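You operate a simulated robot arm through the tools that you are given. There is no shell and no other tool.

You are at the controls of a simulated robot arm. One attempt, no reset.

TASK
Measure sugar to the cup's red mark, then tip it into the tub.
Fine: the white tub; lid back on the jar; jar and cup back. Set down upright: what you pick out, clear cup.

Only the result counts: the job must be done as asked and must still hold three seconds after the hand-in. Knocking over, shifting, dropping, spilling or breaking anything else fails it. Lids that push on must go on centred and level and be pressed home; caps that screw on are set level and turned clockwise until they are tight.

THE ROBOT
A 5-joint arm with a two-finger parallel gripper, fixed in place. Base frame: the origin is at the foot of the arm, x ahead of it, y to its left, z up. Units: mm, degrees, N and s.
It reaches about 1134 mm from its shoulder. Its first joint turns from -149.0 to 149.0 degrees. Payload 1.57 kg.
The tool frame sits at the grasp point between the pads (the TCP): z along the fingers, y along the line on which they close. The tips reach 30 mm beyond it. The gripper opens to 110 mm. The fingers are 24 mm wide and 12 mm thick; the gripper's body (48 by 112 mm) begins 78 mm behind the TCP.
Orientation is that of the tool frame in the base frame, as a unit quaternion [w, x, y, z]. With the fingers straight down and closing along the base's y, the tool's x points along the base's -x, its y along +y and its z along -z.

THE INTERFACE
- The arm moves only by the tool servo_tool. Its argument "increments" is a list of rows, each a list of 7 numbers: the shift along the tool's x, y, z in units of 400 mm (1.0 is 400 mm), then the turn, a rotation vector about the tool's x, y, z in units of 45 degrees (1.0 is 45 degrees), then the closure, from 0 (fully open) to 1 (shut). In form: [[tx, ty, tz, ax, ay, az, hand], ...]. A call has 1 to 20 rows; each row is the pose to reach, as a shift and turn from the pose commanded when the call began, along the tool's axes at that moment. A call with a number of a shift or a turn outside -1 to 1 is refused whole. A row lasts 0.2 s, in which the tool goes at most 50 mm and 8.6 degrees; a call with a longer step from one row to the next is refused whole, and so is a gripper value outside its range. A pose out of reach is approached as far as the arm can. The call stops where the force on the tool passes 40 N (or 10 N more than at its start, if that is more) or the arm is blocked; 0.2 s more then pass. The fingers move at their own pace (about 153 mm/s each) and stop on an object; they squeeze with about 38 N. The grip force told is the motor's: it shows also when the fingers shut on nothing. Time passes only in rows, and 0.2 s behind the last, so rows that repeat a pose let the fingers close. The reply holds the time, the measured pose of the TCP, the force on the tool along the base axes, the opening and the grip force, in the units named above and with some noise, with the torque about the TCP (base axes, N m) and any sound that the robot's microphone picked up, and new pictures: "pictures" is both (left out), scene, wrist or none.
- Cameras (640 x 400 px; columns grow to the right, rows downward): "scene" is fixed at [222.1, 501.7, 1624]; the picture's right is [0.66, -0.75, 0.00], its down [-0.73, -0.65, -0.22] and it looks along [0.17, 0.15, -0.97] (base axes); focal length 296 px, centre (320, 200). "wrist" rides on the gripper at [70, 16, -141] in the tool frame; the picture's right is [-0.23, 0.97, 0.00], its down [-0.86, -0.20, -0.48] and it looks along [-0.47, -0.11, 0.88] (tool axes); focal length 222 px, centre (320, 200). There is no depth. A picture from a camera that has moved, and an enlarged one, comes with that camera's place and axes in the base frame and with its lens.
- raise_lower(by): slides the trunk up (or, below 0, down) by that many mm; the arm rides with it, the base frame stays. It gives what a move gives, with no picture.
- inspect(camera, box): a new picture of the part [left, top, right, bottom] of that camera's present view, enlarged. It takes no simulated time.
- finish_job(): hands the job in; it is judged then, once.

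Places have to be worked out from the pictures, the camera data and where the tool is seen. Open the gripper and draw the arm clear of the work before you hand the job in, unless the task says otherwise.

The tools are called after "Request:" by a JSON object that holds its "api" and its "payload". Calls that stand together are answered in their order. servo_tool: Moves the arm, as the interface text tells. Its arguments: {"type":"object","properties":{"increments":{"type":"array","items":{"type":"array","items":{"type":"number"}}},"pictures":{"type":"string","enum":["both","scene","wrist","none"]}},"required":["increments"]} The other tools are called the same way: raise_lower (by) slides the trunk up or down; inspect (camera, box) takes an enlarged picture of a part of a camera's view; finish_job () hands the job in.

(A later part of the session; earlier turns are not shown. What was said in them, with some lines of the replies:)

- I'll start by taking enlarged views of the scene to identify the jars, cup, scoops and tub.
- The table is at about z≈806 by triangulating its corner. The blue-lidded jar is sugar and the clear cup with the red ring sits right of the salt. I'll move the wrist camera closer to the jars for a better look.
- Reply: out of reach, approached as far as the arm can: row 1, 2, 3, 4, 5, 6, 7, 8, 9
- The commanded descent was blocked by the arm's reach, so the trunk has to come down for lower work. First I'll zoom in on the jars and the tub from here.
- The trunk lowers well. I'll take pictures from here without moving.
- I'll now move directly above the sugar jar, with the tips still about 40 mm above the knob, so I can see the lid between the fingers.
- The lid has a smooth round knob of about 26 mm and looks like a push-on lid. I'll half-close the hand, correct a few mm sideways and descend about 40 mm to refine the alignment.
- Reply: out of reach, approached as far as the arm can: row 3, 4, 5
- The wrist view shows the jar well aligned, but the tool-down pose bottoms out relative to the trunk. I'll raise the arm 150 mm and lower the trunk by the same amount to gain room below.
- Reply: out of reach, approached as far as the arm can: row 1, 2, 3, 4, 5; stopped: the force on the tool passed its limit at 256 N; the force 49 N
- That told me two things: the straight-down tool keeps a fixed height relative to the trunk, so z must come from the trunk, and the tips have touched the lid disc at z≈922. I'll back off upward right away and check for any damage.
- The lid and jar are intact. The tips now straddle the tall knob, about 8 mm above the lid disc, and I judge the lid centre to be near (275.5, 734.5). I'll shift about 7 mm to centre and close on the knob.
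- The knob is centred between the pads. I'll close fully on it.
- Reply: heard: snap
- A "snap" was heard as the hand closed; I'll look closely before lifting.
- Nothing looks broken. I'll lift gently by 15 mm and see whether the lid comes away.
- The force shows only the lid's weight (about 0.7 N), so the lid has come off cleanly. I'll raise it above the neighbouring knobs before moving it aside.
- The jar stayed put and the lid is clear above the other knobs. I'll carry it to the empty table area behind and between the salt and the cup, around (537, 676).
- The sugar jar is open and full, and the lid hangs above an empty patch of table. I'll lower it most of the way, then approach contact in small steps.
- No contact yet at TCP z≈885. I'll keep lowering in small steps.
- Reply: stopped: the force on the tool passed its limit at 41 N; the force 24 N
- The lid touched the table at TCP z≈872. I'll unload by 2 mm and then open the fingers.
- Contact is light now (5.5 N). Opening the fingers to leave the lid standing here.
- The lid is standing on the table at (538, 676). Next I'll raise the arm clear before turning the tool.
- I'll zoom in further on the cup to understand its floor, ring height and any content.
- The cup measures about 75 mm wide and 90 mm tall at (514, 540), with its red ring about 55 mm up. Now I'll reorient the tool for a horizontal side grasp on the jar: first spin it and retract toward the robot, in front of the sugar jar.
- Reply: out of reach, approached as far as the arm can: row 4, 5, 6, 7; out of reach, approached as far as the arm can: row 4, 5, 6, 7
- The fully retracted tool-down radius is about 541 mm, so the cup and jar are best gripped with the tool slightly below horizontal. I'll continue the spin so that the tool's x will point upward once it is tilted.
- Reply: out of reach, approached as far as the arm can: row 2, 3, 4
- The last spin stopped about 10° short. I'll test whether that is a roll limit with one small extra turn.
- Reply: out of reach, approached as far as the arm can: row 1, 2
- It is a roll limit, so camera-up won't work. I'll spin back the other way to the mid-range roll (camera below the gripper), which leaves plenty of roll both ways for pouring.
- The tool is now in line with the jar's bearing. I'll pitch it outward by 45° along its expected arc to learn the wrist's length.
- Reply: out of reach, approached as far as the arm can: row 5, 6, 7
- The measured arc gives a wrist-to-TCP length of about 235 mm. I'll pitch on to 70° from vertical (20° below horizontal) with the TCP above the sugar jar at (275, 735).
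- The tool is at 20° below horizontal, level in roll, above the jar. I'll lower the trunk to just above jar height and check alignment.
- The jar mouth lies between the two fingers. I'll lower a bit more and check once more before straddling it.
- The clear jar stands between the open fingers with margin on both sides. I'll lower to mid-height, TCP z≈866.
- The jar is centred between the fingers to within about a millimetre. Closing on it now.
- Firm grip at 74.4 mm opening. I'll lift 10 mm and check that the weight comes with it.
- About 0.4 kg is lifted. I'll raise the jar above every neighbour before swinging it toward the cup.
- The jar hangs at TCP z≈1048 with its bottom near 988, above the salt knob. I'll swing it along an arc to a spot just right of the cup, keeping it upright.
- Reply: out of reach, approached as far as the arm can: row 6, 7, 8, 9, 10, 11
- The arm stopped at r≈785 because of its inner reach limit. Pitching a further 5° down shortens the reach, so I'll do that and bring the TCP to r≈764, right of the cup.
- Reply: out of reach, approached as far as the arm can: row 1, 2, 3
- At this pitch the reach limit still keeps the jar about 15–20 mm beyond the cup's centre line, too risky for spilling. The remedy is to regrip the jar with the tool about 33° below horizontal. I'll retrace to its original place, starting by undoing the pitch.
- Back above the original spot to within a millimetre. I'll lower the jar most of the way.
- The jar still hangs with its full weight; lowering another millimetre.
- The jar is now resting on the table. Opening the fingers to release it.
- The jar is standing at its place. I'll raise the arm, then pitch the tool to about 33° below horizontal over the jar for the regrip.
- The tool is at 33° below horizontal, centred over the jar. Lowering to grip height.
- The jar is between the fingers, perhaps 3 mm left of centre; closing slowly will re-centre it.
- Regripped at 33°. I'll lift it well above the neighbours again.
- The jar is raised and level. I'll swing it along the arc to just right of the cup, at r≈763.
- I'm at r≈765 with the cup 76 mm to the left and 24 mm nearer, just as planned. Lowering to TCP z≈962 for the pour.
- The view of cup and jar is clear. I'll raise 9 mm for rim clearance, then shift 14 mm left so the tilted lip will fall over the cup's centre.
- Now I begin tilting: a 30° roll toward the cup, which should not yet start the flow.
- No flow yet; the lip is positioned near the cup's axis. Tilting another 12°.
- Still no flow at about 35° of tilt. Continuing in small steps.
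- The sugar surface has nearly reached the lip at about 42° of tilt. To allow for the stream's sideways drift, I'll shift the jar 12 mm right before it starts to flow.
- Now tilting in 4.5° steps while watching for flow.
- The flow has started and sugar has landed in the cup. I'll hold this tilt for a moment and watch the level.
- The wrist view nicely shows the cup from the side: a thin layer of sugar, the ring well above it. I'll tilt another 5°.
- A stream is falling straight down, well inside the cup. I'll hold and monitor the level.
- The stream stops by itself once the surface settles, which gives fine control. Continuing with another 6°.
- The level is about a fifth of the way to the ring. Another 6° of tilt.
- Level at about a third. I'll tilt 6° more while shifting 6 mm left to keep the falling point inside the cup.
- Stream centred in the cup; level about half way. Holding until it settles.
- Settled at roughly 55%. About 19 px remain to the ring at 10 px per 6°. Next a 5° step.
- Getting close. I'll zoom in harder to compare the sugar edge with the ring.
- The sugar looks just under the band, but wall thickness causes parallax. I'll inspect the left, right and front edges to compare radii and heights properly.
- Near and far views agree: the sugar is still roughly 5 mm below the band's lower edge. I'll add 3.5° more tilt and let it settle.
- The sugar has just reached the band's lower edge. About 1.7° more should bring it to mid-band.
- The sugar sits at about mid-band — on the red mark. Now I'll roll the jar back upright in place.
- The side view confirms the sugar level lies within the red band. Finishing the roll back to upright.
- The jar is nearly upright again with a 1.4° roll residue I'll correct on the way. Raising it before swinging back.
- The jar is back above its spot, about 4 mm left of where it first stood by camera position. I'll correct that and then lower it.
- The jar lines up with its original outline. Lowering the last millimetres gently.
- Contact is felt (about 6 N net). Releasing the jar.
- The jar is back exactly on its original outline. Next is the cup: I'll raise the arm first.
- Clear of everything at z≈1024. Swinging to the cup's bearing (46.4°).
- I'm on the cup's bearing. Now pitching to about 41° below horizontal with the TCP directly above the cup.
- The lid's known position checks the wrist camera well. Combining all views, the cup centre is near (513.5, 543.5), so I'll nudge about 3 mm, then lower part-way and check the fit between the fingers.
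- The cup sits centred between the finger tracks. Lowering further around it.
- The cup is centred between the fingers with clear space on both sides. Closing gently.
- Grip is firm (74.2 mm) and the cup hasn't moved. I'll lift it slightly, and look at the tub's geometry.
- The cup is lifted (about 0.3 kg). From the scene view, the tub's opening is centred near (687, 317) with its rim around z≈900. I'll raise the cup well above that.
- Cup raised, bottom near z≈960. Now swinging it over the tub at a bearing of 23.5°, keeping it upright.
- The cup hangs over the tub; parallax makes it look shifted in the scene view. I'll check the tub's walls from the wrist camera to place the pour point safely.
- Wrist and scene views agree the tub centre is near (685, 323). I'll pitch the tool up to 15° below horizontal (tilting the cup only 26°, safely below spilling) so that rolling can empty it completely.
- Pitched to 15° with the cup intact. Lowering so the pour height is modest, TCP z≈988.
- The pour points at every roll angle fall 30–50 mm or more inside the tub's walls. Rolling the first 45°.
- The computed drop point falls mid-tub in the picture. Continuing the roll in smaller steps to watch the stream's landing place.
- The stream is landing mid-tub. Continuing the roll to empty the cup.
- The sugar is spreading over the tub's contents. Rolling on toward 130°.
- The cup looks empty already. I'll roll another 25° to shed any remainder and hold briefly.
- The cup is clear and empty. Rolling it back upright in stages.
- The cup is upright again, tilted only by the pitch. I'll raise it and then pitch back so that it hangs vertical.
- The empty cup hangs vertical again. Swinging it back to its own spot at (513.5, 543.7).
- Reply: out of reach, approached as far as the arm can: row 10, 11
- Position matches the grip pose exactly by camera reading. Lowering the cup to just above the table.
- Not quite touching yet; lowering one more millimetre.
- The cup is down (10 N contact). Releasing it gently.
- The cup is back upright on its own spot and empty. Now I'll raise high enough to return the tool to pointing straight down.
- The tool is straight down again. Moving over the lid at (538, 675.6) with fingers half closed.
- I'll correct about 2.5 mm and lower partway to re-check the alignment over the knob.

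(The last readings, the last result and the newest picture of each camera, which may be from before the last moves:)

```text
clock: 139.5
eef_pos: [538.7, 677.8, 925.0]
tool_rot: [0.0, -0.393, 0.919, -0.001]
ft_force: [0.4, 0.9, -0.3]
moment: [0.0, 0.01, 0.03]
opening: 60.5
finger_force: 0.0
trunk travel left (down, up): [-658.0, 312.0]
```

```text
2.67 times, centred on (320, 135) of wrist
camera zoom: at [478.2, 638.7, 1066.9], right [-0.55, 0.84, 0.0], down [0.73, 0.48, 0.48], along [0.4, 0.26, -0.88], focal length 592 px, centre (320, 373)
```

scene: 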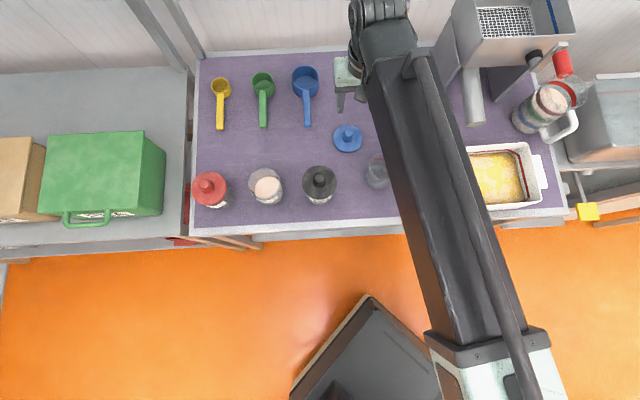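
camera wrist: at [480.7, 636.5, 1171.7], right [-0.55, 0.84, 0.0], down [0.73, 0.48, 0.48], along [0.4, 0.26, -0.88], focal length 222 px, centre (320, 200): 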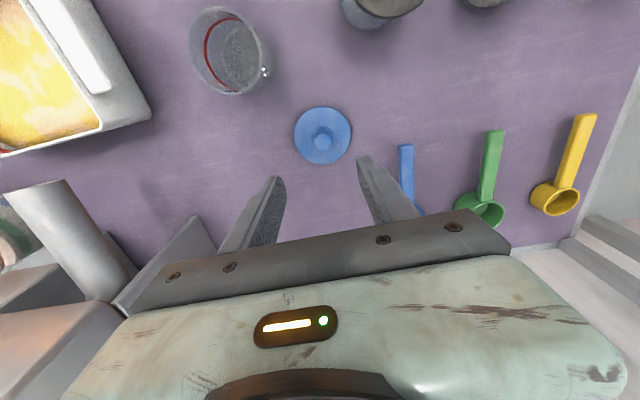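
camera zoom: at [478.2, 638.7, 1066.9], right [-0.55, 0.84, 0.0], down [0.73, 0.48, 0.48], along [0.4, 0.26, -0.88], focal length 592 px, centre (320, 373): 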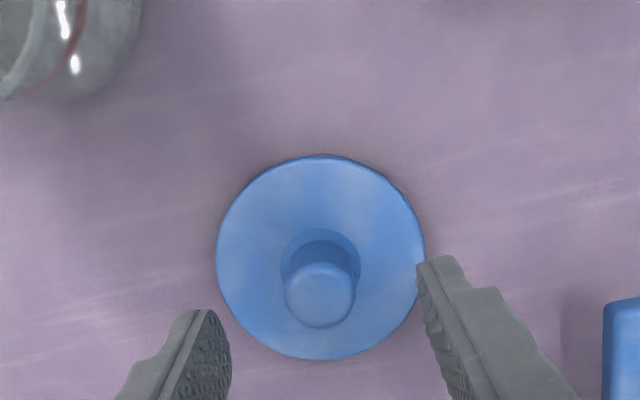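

Alignment is within 2 mm. A tiny correction, then down to grip height.

Request:
{"api": "servo_tool", "payload": {"increments": [[-0.0044, -0.001, 0, 0, 0, 0, 0.45], [-0.0044, -0.001, 0, 0, 0, 0, 0.45]], "pictures": "none"}}

Request:
{"api": "raise_lower", "payload": {"by": -45}}

Request:
{"api": "inspect", "payload": {"camera": "wrist", "box": [200, 60, 440, 210]}}

```text
clock: 140.1
eef_pos: [538.8, 678.7, 925.3]
tool_rot: [0.001, -0.393, 0.919, -0.001]
ft_force: [0.4, 1.0, -0.8]
moment: [-0.02, -0.01, 0.01]
opening: 60.5
finger_force: 0.2
trunk travel left (down, up): [-658.0, 312.0]
```

```text
clock: 141.0
eef_pos: [539.3, 679.0, 880.0]
tool_rot: [0.001, -0.393, 0.92, -0.001]
ft_force: [0.1, 0.1, 0.3]
moment: [-0.04, -0.01, -0.02]
opening: 60.7
finger_force: 0.0
trunk travel left (down, up): [-613.0, 357.0]
```

```text
2.67 times, centred on (320, 135) of wrist
camera zoom: at [479.3, 639.7, 1021.8], right [-0.55, 0.84, 0.0], down [0.73, 0.48, 0.48], along [0.4, 0.26, -0.88], focal length 592 px, centre (320, 373)
```

zoom: 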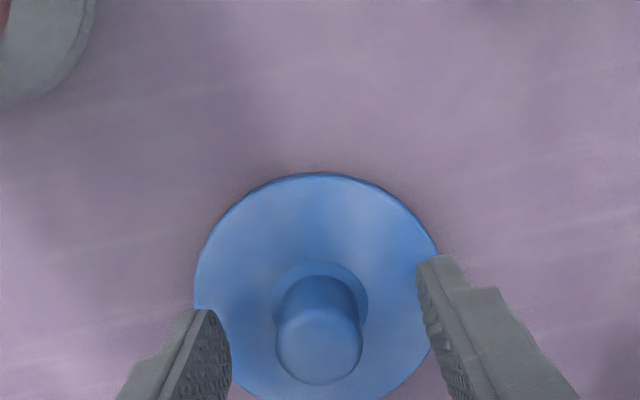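

Request:
{"api": "servo_tool", "payload": {"increments": [[0.0059, -0.0022, 0, 0, 0, 0, 0.45], [0.0059, -0.0022, 0, 0, 0, 0, 0.45]], "pictures": "none"}}

Request:
{"api": "raise_lower", "payload": {"by": -7}}

Request:
{"api": "inspect", "payload": {"camera": "wrist", "box": [200, 60, 440, 210]}}

```text
clock: 141.6
eef_pos: [536.7, 675.9, 878.6]
tool_rot: [0.0, -0.393, 0.919, -0.001]
ft_force: [0.3, -0.1, 0.3]
moment: [0.01, -0.01, 0.01]
opening: 60.2
finger_force: 0.0
trunk travel left (down, up): [-613.0, 357.0]
```

```text
clock: 142.2
eef_pos: [538.8, 676.8, 873.8]
tool_rot: [0.001, -0.393, 0.92, -0.001]
ft_force: [-0.1, 0.0, -0.1]
moment: [0.0, 0.0, -0.04]
opening: 60.6
finger_force: 0.1
trunk travel left (down, up): [-606.0, 364.0]
```

```text
2.67 times, centred on (320, 135) of wrist
camera zoom: at [478.1, 637.5, 1014.8], right [-0.55, 0.84, 0.0], down [0.73, 0.48, 0.48], along [0.4, 0.26, -0.88], focal length 592 px, centre (320, 373)
```

zoom: 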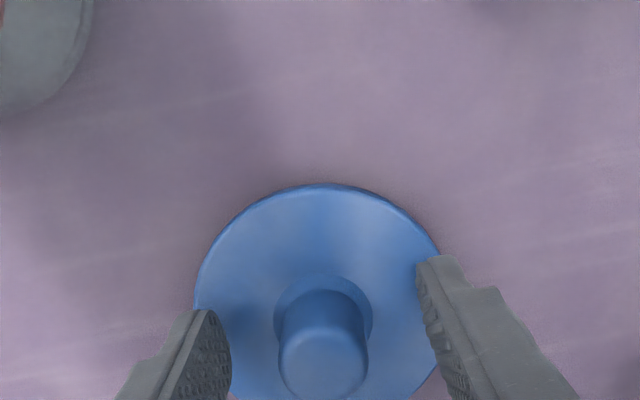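

The knob is centred between the pads at the same height as my first grip. Closing.

Request:
{"api": "servo_tool", "payload": {"increments": [[0, 0, 0, 0, 0, 0, 0.6], [0, 0, 0, 0, 0, 0, 0.7], [0, 0, 0, 0, 0, 0, 0.76], [0, 0, 0, 0, 0, 0, 0.8], [0, 0, 0, 0, 0, 0, 1], [0, 0, 0, 0, 0, 0, 1], [0, 0, 0, 0, 0, 0, 1]], "pictures": "wrist"}}

Request:
{"api": "inspect", "payload": {"camera": "wrist", "box": [200, 60, 440, 210]}}

```text
clock: 143.8
eef_pos: [537.7, 676.8, 872.5]
tool_rot: [0.001, -0.393, 0.919, 0.0]
ft_force: [0.4, -0.6, -0.3]
moment: [0.06, 0.09, 0.0]
opening: 23.7
finger_force: 35.5
trunk travel left (down, up): [-606.0, 364.0]
camera wrist: at [478.1, 637.5, 1014.9], right [-0.55, 0.84, 0.0], down [0.73, 0.48, 0.48], along [0.4, 0.26, -0.88], focal length 222 px, centre (320, 200)
```

wrist: 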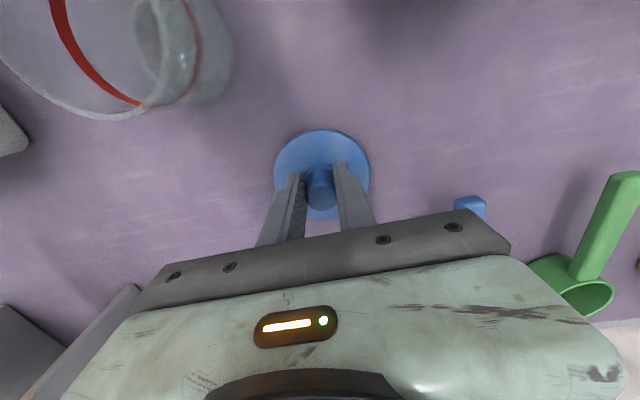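

```text
2.67 times, centred on (320, 135) of wrist
camera zoom: at [478.1, 637.5, 1014.9], right [-0.55, 0.84, 0.0], down [0.73, 0.48, 0.48], along [0.4, 0.26, -0.88], focal length 592 px, centre (320, 373)
```

zoom: 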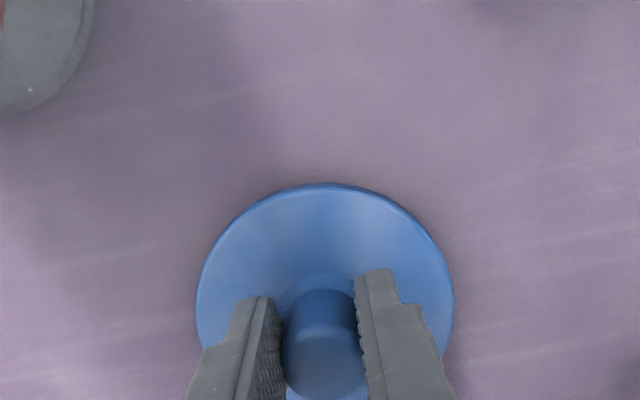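

The lid sits in the hand exactly as in the first grip. Lifting it clear.

Request:
{"api": "raise_lower", "payload": {"by": 178}}

Request:
{"api": "inspect", "payload": {"camera": "wrist", "box": [200, 60, 440, 210]}}

```text
clock: 145.7
eef_pos: [537.9, 678.2, 1051.7]
tool_rot: [0.001, -0.393, 0.92, -0.001]
ft_force: [-0.2, 0.2, -1.5]
moment: [0.01, -0.04, 0.01]
opening: 23.3
finger_force: 35.8
trunk travel left (down, up): [-784.0, 186.0]
```

```text
2.67 times, centred on (320, 135) of wrist
camera zoom: at [478.2, 637.6, 1192.7], right [-0.55, 0.84, 0.0], down [0.73, 0.48, 0.48], along [0.4, 0.26, -0.88], focal length 592 px, centre (320, 373)
```

zoom: 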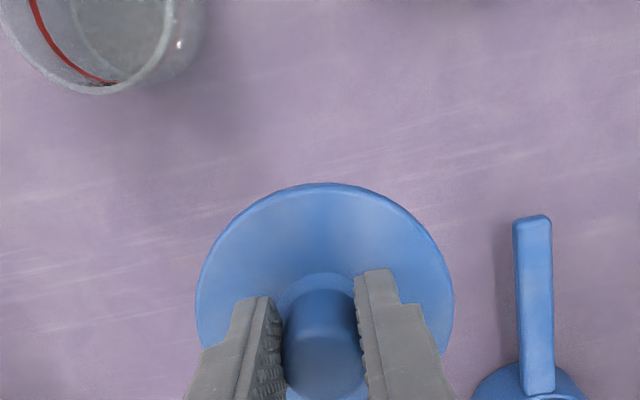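

Carrying the lid back over the jar at (275.4, 734.7).

Request:
{"api": "servo_tool", "payload": {"increments": [[0.05, 0.0823, 0, 0, 0, 0, 1], [0.1, 0.1646, 0, 0, 0, 0, 1], [0.15, 0.2469, 0, 0, 0, 0, 1], [0.2, 0.3291, 0, 0, 0, 0, 1], [0.25, 0.4114, 0, 0, 0, 0, 1], [0.3, 0.4937, 0, 0, 0, 0, 1], [0.3503, 0.576, 0, 0, 0, 0, 1], [0.3503, 0.576, 0, 0, 0, 0, 1], [0.3503, 0.576, 0, 0, 0, 0, 1]]}}

Request:
{"api": "inspect", "payload": {"camera": "wrist", "box": [200, 60, 440, 210]}}

Request:
{"api": "inspect", "payload": {"camera": "scene", "box": [200, 120, 330, 220]}}

```text
clock: 147.7
eef_pos: [275.5, 733.1, 1050.3]
tool_rot: [0.0, -0.393, 0.92, -0.001]
ft_force: [-0.3, 0.4, -0.5]
moment: [0.02, 0.01, -0.05]
opening: 23.6
finger_force: 35.7
trunk travel left (down, up): [-784.0, 186.0]
camera wrist: at [216.3, 694.6, 1192.8], right [-0.55, 0.84, 0.0], down [0.73, 0.48, 0.48], along [0.4, 0.26, -0.88], focal length 222 px, centre (320, 200)
```

scene: 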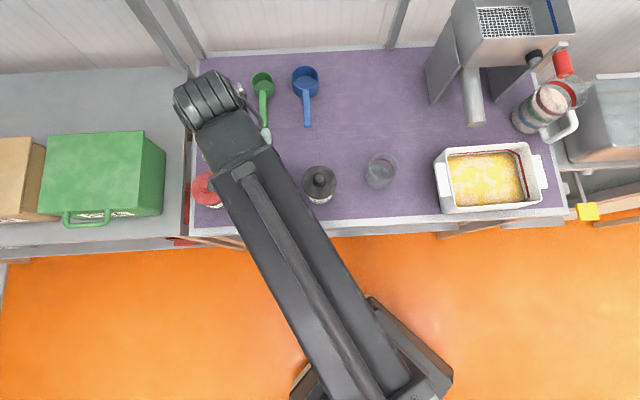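
wrist: 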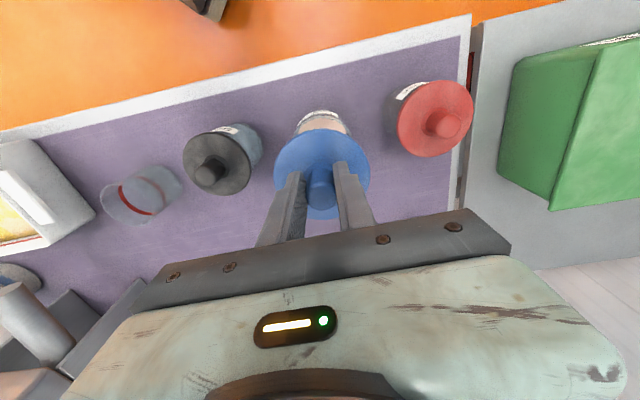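

```text
2.67 times, centred on (320, 135) of wrist
camera zoom: at [216.3, 694.6, 1192.8], right [-0.55, 0.84, 0.0], down [0.73, 0.48, 0.48], along [0.4, 0.26, -0.88], focal length 592 px, centre (320, 373)
```

zoom: 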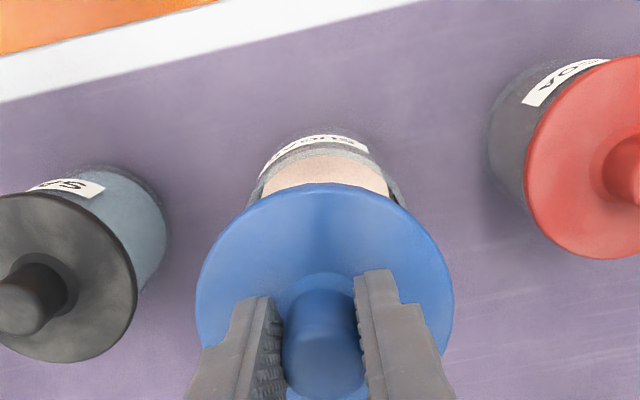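

```text
4.00 times, centred on (265, 170) of scene
camera zoom: at [222.1, 501.7, 1624.0], right [0.66, -0.75, 0.0], down [-0.73, -0.65, -0.22], along [0.17, 0.15, -0.97], focal length 1182 px, centre (540, 320)
```

zoom: 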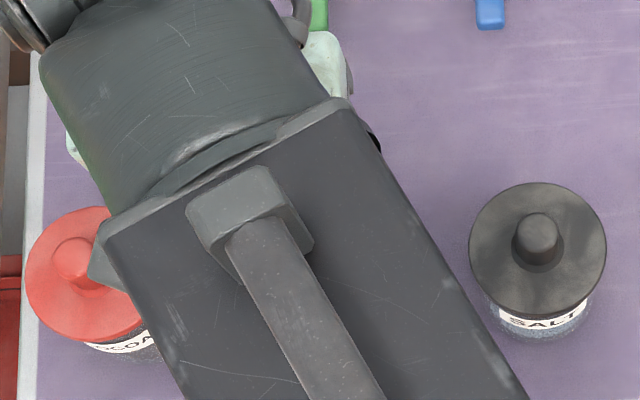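

The lid is about 1 mm from the intended spot; I'll zoom in on the jar's rim beneath it to verify alignment before lowering.

Request:
{"api": "inspect", "payload": {"camera": "wrist", "box": [280, 100, 360, 150]}}

```text
8.00 times, centred on (320, 125) of wrist
camera zoom: at [216.3, 694.6, 1192.8], right [-0.55, 0.84, 0.0], down [0.73, 0.48, 0.48], along [0.4, 0.26, -0.88], focal length 1777 px, centre (320, 800)
```

zoom: 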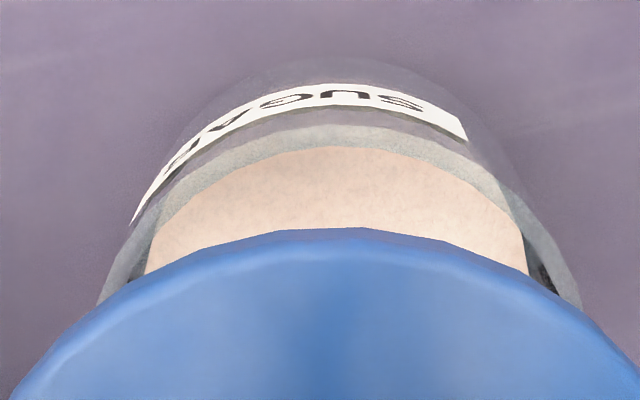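

By comparing with the first lift, the jar is within about 1.5 mm of the lid's axis, needing a nudge of (−0.9, +1.1) mm. I'll apply it and lower to just above the rim.

Request:
{"api": "servo_tool", "payload": {"increments": [[-0.0004, 0.0035, 0, 0, 0, 0, 1], [-0.0004, 0.0035, 0, 0, 0, 0, 1]], "pictures": "none"}}

Request:
{"api": "raise_lower", "payload": {"by": -58}}

Request:
{"api": "inspect", "payload": {"camera": "wrist", "box": [240, 90, 400, 190]}}

```text
clock: 148.3
eef_pos: [275.5, 735.8, 1050.3]
tool_rot: [0.001, -0.394, 0.919, -0.001]
ft_force: [0.5, -0.9, 0.3]
moment: [-0.01, 0.01, 0.02]
opening: 23.3
finger_force: 35.9
trunk travel left (down, up): [-784.0, 186.0]
```

```text
clock: 149.3
eef_pos: [276.0, 734.3, 992.1]
tool_rot: [0.001, -0.394, 0.919, 0.0]
ft_force: [0.3, -0.5, 0.2]
moment: [0.01, 0.01, 0.0]
opening: 23.7
finger_force: 35.8
trunk travel left (down, up): [-726.0, 244.0]
```

```text
4.00 times, centred on (320, 140) of wrist
camera zoom: at [214.9, 695.7, 1134.8], right [-0.55, 0.84, 0.0], down [0.73, 0.48, 0.48], along [0.4, 0.26, -0.88], focal length 888 px, centre (320, 440)
```

zoom: 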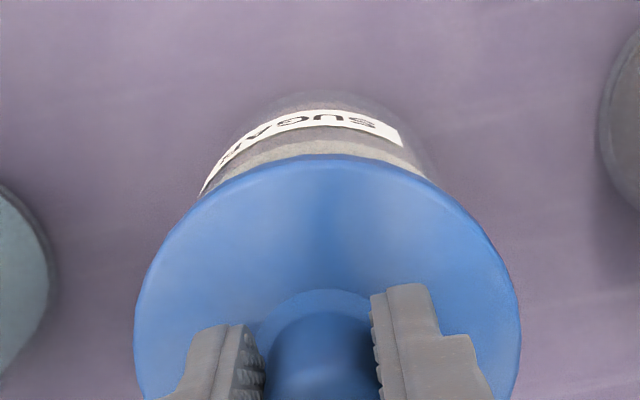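

Request:
{"api": "inspect", "payload": {"camera": "wrist", "box": [280, 105, 360, 155]}}

```text
8.00 times, centred on (320, 130) of wrist
camera zoom: at [214.9, 695.7, 1134.8], right [-0.55, 0.84, 0.0], down [0.73, 0.48, 0.48], along [0.4, 0.26, -0.88], focal length 1777 px, centre (320, 760)
```

zoom: 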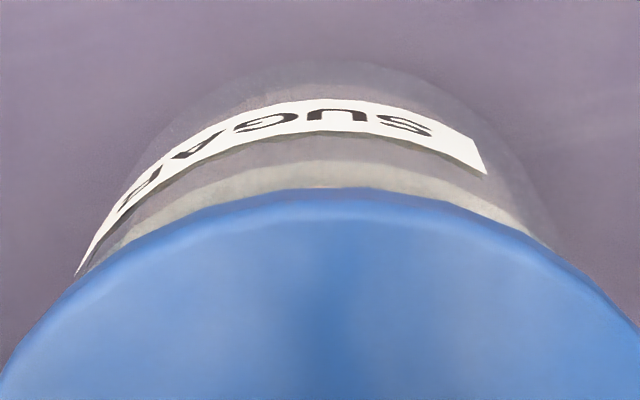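

The lid and jar outlines are concentric to within about a millimetre both ways. Lowering in small steps and watching the force.

Request:
{"api": "raise_lower", "payload": {"by": -6}}

```text
clock: 149.9
eef_pos: [275.4, 735.0, 985.4]
tool_rot: [0.001, -0.393, 0.92, 0.0]
ft_force: [0.1, 0.2, -0.5]
moment: [-0.02, 0.02, 0.01]
opening: 23.6
finger_force: 35.9
trunk travel left (down, up): [-720.0, 250.0]
```

Request:
{"api": "raise_lower", "payload": {"by": -4}}

```text
clock: 150.4
eef_pos: [275.0, 733.9, 982.5]
tool_rot: [0.001, -0.393, 0.92, -0.001]
ft_force: [0.4, 0.4, 0.4]
moment: [0.02, 0.03, 0.02]
opening: 23.5
finger_force: 36.2
trunk travel left (down, up): [-716.0, 254.0]
```

Request:
{"api": "raise_lower", "payload": {"by": -4}}

```text
clock: 150.9
eef_pos: [275.3, 735.4, 979.5]
tool_rot: [0.001, -0.393, 0.92, 0.0]
ft_force: [-0.3, -0.7, -0.3]
moment: [-0.01, 0.02, 0.01]
opening: 23.5
finger_force: 36.1
trunk travel left (down, up): [-712.0, 258.0]
```

No contact, so the plug is entering the mouth freely. Continuing.

Request:
{"api": "raise_lower", "payload": {"by": -5}}

```text
clock: 151.5
eef_pos: [274.4, 735.0, 974.6]
tool_rot: [0.002, -0.393, 0.92, 0.0]
ft_force: [0.0, 0.0, -0.8]
moment: [0.01, -0.03, 0.02]
opening: 23.5
finger_force: 35.9
trunk travel left (down, up): [-707.0, 263.0]
```

Request:
{"api": "raise_lower", "payload": {"by": -5}}

```text
clock: 152.0
eef_pos: [275.8, 735.2, 969.8]
tool_rot: [0.002, -0.394, 0.919, -0.001]
ft_force: [0.6, 0.7, -0.2]
moment: [0.0, 0.02, 0.0]
opening: 23.4
finger_force: 36.1
trunk travel left (down, up): [-702.0, 268.0]
```

Request:
{"api": "raise_lower", "payload": {"by": -4}}

Request:
{"api": "inspect", "payload": {"camera": "wrist", "box": [240, 90, 400, 190]}}

```text
clock: 152.5
eef_pos: [274.1, 734.6, 964.8]
tool_rot: [0.002, -0.392, 0.92, 0.0]
ft_force: [-0.2, 0.2, 0.0]
moment: [-0.03, 0.01, -0.01]
opening: 23.3
finger_force: 35.9
trunk travel left (down, up): [-698.0, 272.0]
```

```text
4.00 times, centred on (320, 140) of wrist
camera zoom: at [214.9, 695.8, 1106.8], right [-0.55, 0.84, 0.0], down [0.73, 0.48, 0.48], along [0.4, 0.26, -0.88], focal length 888 px, centre (320, 440)
```

zoom: 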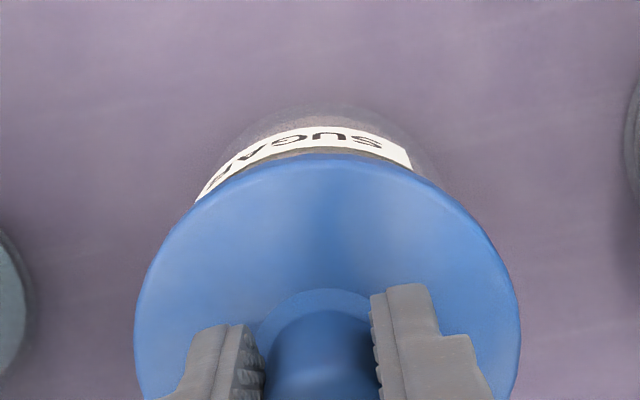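

Nearly home; 4 mm to the original seated height. Continuing in 2 mm steps.

Request:
{"api": "raise_lower", "payload": {"by": -2}}

```text
clock: 153.1
eef_pos: [273.4, 734.8, 963.2]
tool_rot: [0.0, -0.393, 0.92, -0.002]
ft_force: [-0.2, -0.1, -0.6]
moment: [0.0, 0.01, -0.04]
opening: 23.5
finger_force: 35.4
trunk travel left (down, up): [-696.0, 274.0]
```

Request:
{"api": "raise_lower", "payload": {"by": -2}}

```text
clock: 153.6
eef_pos: [275.7, 734.7, 961.3]
tool_rot: [0.001, -0.393, 0.92, 0.0]
ft_force: [1.5, -2.0, 6.6]
moment: [0.06, 0.0, 0.02]
opening: 23.5
finger_force: 35.8
trunk travel left (down, up): [-694.0, 276.0]
heard: snap
```

A snap was heard at exactly the original seated height. I'll press a little more to be sure it is home.

Request:
{"api": "raise_lower", "payload": {"by": -2}}

```text
clock: 154.1
eef_pos: [274.4, 734.1, 960.2]
tool_rot: [0.002, -0.393, 0.92, 0.001]
ft_force: [4.7, 5.9, 31.6]
moment: [0.54, -0.12, 0.12]
opening: 23.5
finger_force: 35.8
trunk travel left (down, up): [-692.0, 278.0]
```

Firm at 32 N with no further travel: the lid is home. I'll ease the load and open the fingers.

Request:
{"api": "raise_lower", "payload": {"by": 2}}

```text
clock: 154.6
eef_pos: [274.6, 734.4, 960.8]
tool_rot: [0.001, -0.394, 0.919, -0.002]
ft_force: [0.6, -0.8, 2.7]
moment: [-0.05, 0.01, 0.0]
opening: 23.7
finger_force: 35.3
trunk travel left (down, up): [-694.0, 276.0]
```

Request:
{"api": "servo_tool", "payload": {"increments": [[0, 0, 0, 0, 0, 0, 0.76], [0, 0, 0, 0, 0, 0, 0.65], [0, 0, 0, 0, 0, 0, 0.5], [0, 0, 0, 0, 0, 0, 0.45], [0, 0, 0, 0, 0, 0, 0.45]], "pictures": "wrist"}}

Request:
{"api": "inspect", "payload": {"camera": "wrist", "box": [240, 90, 400, 190]}}

```text
clock: 155.8
eef_pos: [275.5, 735.3, 960.1]
tool_rot: [0.001, -0.393, 0.919, -0.001]
ft_force: [0.0, 0.2, 0.5]
moment: [0.0, -0.01, 0.03]
opening: 60.2
finger_force: 0.0
trunk travel left (down, up): [-694.0, 276.0]
camera wrist: at [214.9, 695.8, 1102.8], right [-0.55, 0.84, 0.0], down [0.73, 0.48, 0.48], along [0.4, 0.26, -0.88], focal length 222 px, centre (320, 200)
```

wrist: 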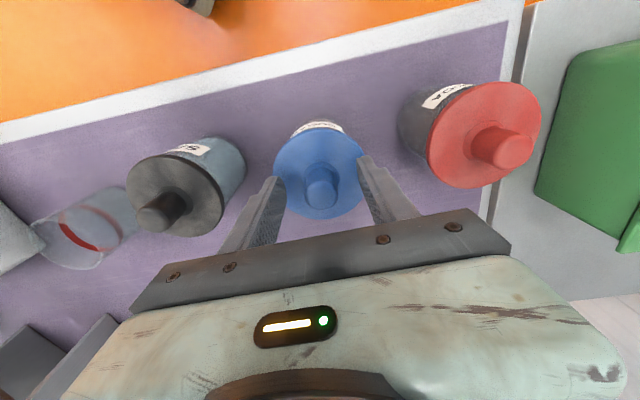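

```text
4.00 times, centred on (320, 140) of wrist
camera zoom: at [214.9, 695.8, 1102.8], right [-0.55, 0.84, 0.0], down [0.73, 0.48, 0.48], along [0.4, 0.26, -0.88], focal length 888 px, centre (320, 440)
```

zoom: 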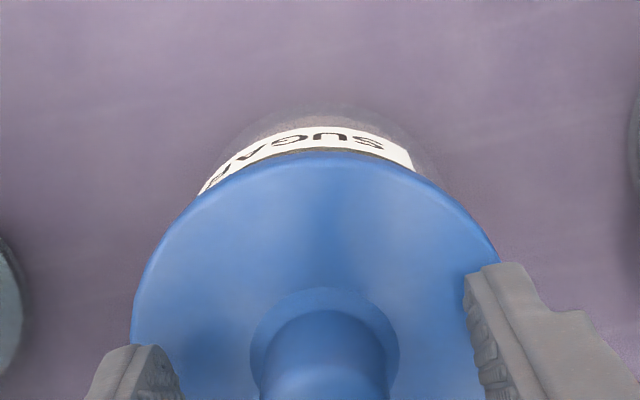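

The lid stays seated. I'll raise the hand, close the fingers, and inspect the lid before a final check press on the knob.

Request:
{"api": "raise_lower", "payload": {"by": 60}}

Request:
{"api": "servo_tool", "payload": {"increments": [[0, 0, 0, 0, 0, 0, 0.8], [0, 0, 0, 0, 0, 0, 1], [0, 0, 0, 0, 0, 0, 1]], "pictures": "wrist"}}

Request:
{"api": "inspect", "payload": {"camera": "wrist", "box": [200, 60, 440, 210]}}

```text
clock: 156.8
eef_pos: [274.2, 734.7, 1020.6]
tool_rot: [0.001, -0.393, 0.919, -0.002]
ft_force: [0.1, 0.4, 0.9]
moment: [-0.01, 0.04, -0.03]
opening: 60.4
finger_force: 0.0
trunk travel left (down, up): [-754.0, 216.0]
```

```text
clock: 157.6
eef_pos: [274.6, 734.6, 1019.9]
tool_rot: [0.001, -0.393, 0.919, -0.001]
ft_force: [-0.1, 1.2, 0.2]
moment: [-0.03, 0.02, -0.01]
opening: 0.0
finger_force: 21.4
trunk travel left (down, up): [-754.0, 216.0]
camera wrist: at [214.9, 695.8, 1162.8], right [-0.55, 0.84, 0.0], down [0.73, 0.48, 0.48], along [0.4, 0.26, -0.88], focal length 222 px, centre (320, 200)
```

wrist: 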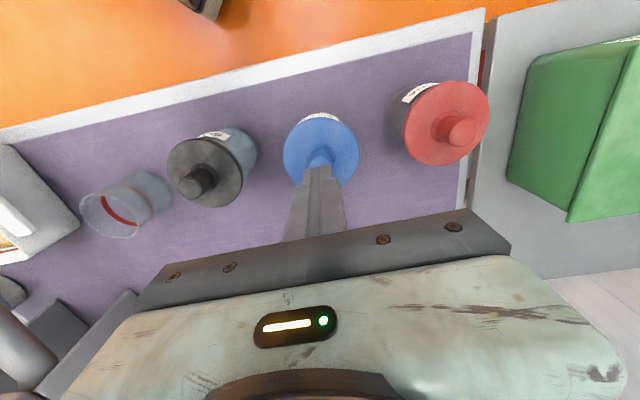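

```text
2.67 times, centred on (320, 135) of wrist
camera zoom: at [214.9, 695.8, 1162.8], right [-0.55, 0.84, 0.0], down [0.73, 0.48, 0.48], along [0.4, 0.26, -0.88], focal length 592 px, centre (320, 373)
```

zoom: 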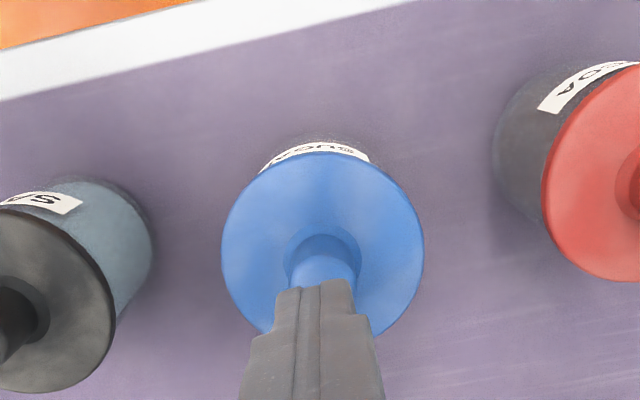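

The fingers are closed above the knob. Lowering toward it for a gentle check press.

Request:
{"api": "raise_lower", "payload": {"by": -20}}

```text
clock: 158.3
eef_pos: [274.3, 734.9, 1000.3]
tool_rot: [0.002, -0.393, 0.919, 0.0]
ft_force: [-0.2, -0.7, 0.3]
moment: [-0.04, -0.01, -0.01]
opening: 0.3
finger_force: 21.4
trunk travel left (down, up): [-734.0, 236.0]
```

Request:
{"api": "raise_lower", "payload": {"by": -4}}

```text
clock: 158.8
eef_pos: [276.2, 734.9, 996.6]
tool_rot: [0.001, -0.393, 0.92, 0.0]
ft_force: [0.2, 0.4, -0.7]
moment: [0.0, -0.01, -0.01]
opening: 0.1
finger_force: 21.4
trunk travel left (down, up): [-730.0, 240.0]
```

Request:
{"api": "raise_lower", "payload": {"by": -3}}

```text
clock: 159.3
eef_pos: [274.8, 734.7, 994.3]
tool_rot: [0.002, -0.393, 0.919, 0.0]
ft_force: [-0.7, -0.3, -0.9]
moment: [0.02, -0.01, -0.06]
opening: 0.0
finger_force: 21.4
trunk travel left (down, up): [-727.0, 243.0]
```

Request:
{"api": "raise_lower", "payload": {"by": -3}}

```text
clock: 159.9
eef_pos: [274.8, 734.4, 990.0]
tool_rot: [0.002, -0.392, 0.92, 0.0]
ft_force: [-0.3, -0.2, 0.0]
moment: [0.01, 0.07, 0.04]
opening: 0.0
finger_force: 20.7
trunk travel left (down, up): [-724.0, 246.0]
```

Request:
{"api": "raise_lower", "payload": {"by": -3}}

```text
clock: 160.4
eef_pos: [274.7, 733.7, 988.0]
tool_rot: [0.0, -0.393, 0.92, 0.0]
ft_force: [0.1, -0.1, 0.3]
moment: [-0.05, 0.02, -0.01]
opening: 0.1
finger_force: 20.9
trunk travel left (down, up): [-721.0, 249.0]
```

Request:
{"api": "raise_lower", "payload": {"by": -3}}

Request:
{"api": "inspect", "payload": {"camera": "wrist", "box": [240, 90, 400, 190]}}

```text
clock: 160.9
eef_pos: [274.8, 734.2, 987.3]
tool_rot: [0.001, -0.393, 0.919, 0.0]
ft_force: [1.0, 2.9, 14.6]
moment: [0.15, -0.1, 0.01]
opening: 0.2
finger_force: 21.7
trunk travel left (down, up): [-718.0, 252.0]
```

```text
4.00 times, centred on (320, 140) of wrist
camera zoom: at [214.7, 695.2, 1127.6], right [-0.55, 0.84, 0.0], down [0.73, 0.48, 0.48], along [0.4, 0.26, -0.88], focal length 888 px, centre (320, 440)
```

zoom: 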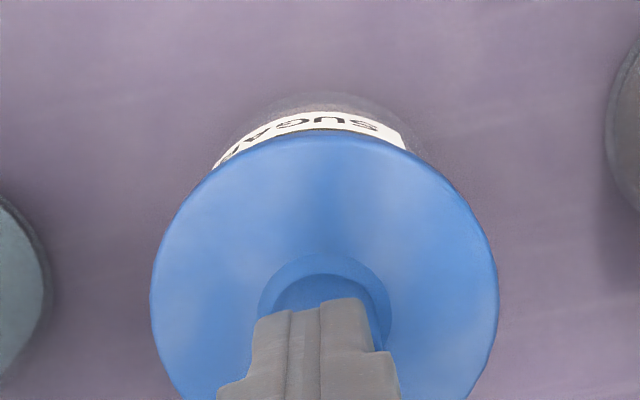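

Contact at about 15 N on the knob top. Pressing a touch more.

Request:
{"api": "raise_lower", "payload": {"by": -1}}

```text
clock: 161.4
eef_pos: [275.1, 733.8, 986.2]
tool_rot: [0.003, -0.394, 0.919, 0.0]
ft_force: [2.1, 7.2, 31.8]
moment: [0.33, -0.19, -0.01]
opening: 0.0
finger_force: 21.1
trunk travel left (down, up): [-717.0, 253.0]
```

Solid at 32 N with no further travel, so the lid is fully home. Raising the arm clear.

Request:
{"api": "raise_lower", "payload": {"by": 180}}

Request:
{"api": "servo_tool", "payload": {"increments": [[0.05, 0, 0, 0, 0, 0, 0.5], [0.11, 0.02, 0, 0, 0, 0, 0], [0.17, 0.05, 0, 0, 0, 0, 0], [0.23, 0.08, 0, 0, 0, 0, 0], [0.28, 0.11, 0, 0, 0, 0, 0], [0.33, 0.14, 0, 0, 0, 0, 0], [0.38, 0.17, 0, 0, 0, 0, 0], [0.38, 0.17, 0, 0, 0, 0, 0]]}}

```text
clock: 163.4
eef_pos: [274.2, 734.9, 1163.8]
tool_rot: [0.0, -0.393, 0.919, -0.001]
ft_force: [-0.6, -0.1, -0.7]
moment: [0.01, 0.0, -0.01]
opening: 0.0
finger_force: 21.3
trunk travel left (down, up): [-897.0, 73.0]
```

```text
clock: 165.2
eef_pos: [121.6, 674.0, 1163.9]
tool_rot: [0.0, -0.393, 0.919, -0.001]
ft_force: [0.0, 0.7, 0.2]
moment: [0.0, -0.02, 0.01]
opening: 110.1
finger_force: 0.0
trunk travel left (down, up): [-897.0, 73.0]
camera wrist: at [61.2, 633.7, 1305.8], right [-0.55, 0.84, 0.0], down [0.73, 0.48, 0.48], along [0.4, 0.26, -0.88], focal length 222 px, centre (320, 200)
```

scene: 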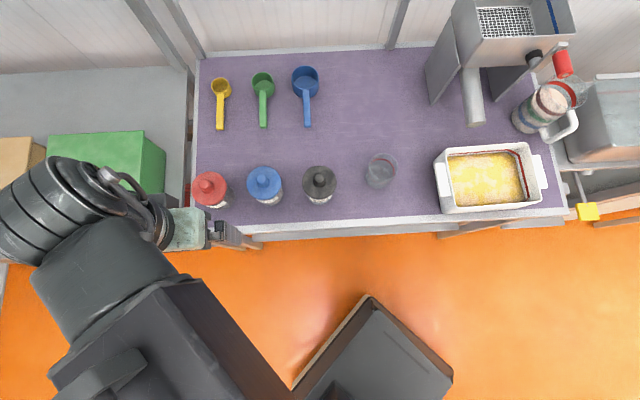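
wrist: 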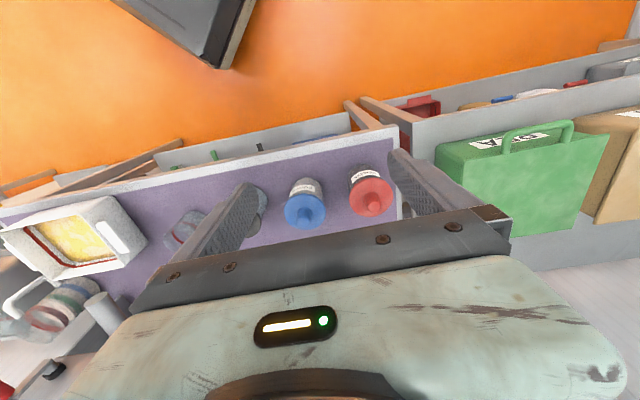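

I'll inspect each item against the starting pictures before handing in.

Request:
{"api": "inspect", "payload": {"camera": "scene", "box": [180, 150, 360, 240]}}

Request:
{"api": "inspect", "payload": {"camera": "scene", "box": [340, 120, 580, 250]}}

Request:
{"api": "inspect", "payload": {"camera": "scene", "box": [355, 140, 405, 190]}}

Request:
{"api": "inspect", "payload": {"camera": "wrist", "box": [250, 150, 410, 250]}}

Request:
{"api": "inspect", "payload": {"camera": "scene", "box": [190, 40, 350, 140]}}

```text
3.56 times, centred on (270, 195) of scene
camera zoom: at [222.1, 501.7, 1624.0], right [0.66, -0.75, 0.0], down [-0.73, -0.65, -0.22], along [0.17, 0.15, -0.97], focal length 1051 px, centre (498, 218)
```

zoom: 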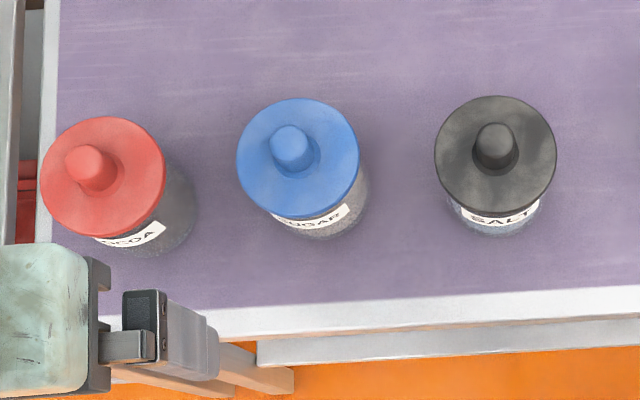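

```text
2.67 times, centred on (460, 185) of scene
camera zoom: at [222.1, 501.7, 1624.0], right [0.66, -0.75, 0.0], down [-0.73, -0.65, -0.22], along [0.17, 0.15, -0.97], focal length 788 px, centre (-53, 240)
```

zoom: 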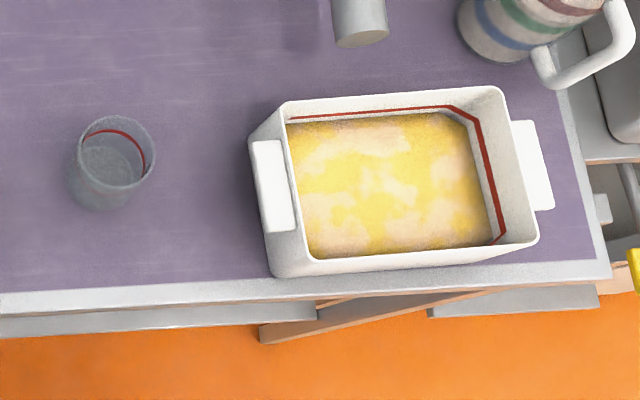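

```text
8.00 times, centred on (380, 165) of scene
camera zoom: at [222.1, 501.7, 1624.0], right [0.66, -0.75, 0.0], down [-0.73, -0.65, -0.22], along [0.17, 0.15, -0.97], focal length 2365 px, centre (-160, 480)
```

zoom: 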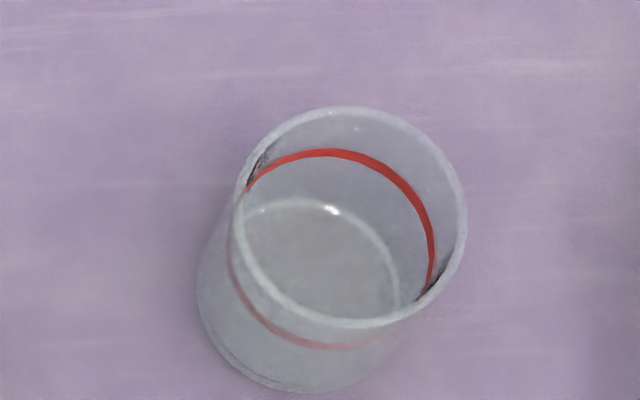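

```text
4.00 times, centred on (330, 200) of wrist
camera zoom: at [61.2, 633.7, 1305.8], right [-0.55, 0.84, 0.0], down [0.73, 0.48, 0.48], along [0.4, 0.26, -0.88], focal length 888 px, centre (280, 200)
```

zoom: 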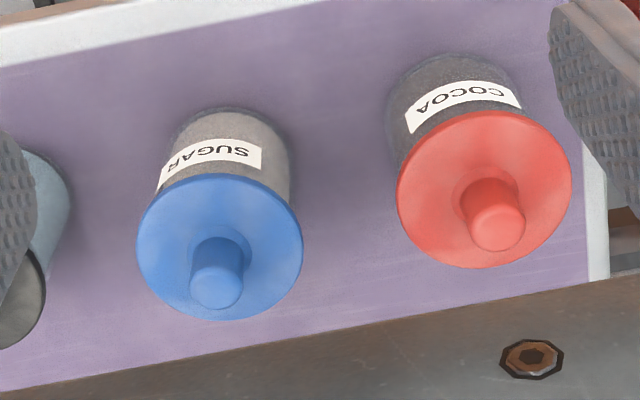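

```text
4.00 times, centred on (270, 90) of scene
camera zoom: at [222.1, 501.7, 1624.0], right [0.66, -0.75, 0.0], down [-0.73, -0.65, -0.22], along [0.17, 0.15, -0.97], focal length 1182 px, centre (520, 640)
```

zoom: 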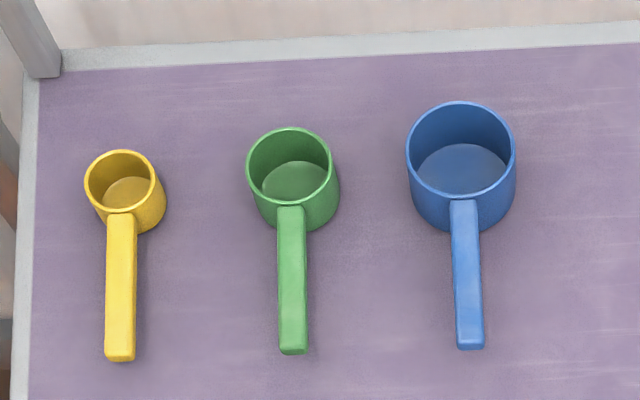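

The lid is level on the jar, and jar and cup stand at their original places within about a millimetre. The cup is empty, the sugar is in the white tub, nothing else has moved, and the open hand is clear. Handing in.

Request:
{"api": "finish_job", "payload": {}}

```text
The job is handed in.
```

I measured sugar to the cup's red mark, tipped it into the white tub and handed the job in. The hand-in gave no verdict, so whether it passed is not known yet.

- **Measure:** I poured from the sugar jar into the clear cup in small steps. The level settled a little above the middle of the red band, as seen from above and from the side.
- **Tip:** The cup emptied into the white tub, with the stream landing well inside the walls. I saw no sugar on the table afterwards.
- **Jar and cup:** Both stand upright at their starting places, within about a millimetre by the camera. I regripped the jar once at its own spot before pouring.
- **Lid:** It is back on the sugar jar, centred and level. It snapped home, and two presses of about 32 N moved it no further.
- **Early knock:** While lowering to grip the lid at the start, the fingers hit it with a brief peak of 256 N. I saw no damage, and the lid came off and went back on normally.

The other jars and the scoops look unmoved. The arm is raised clear with the gripper open.
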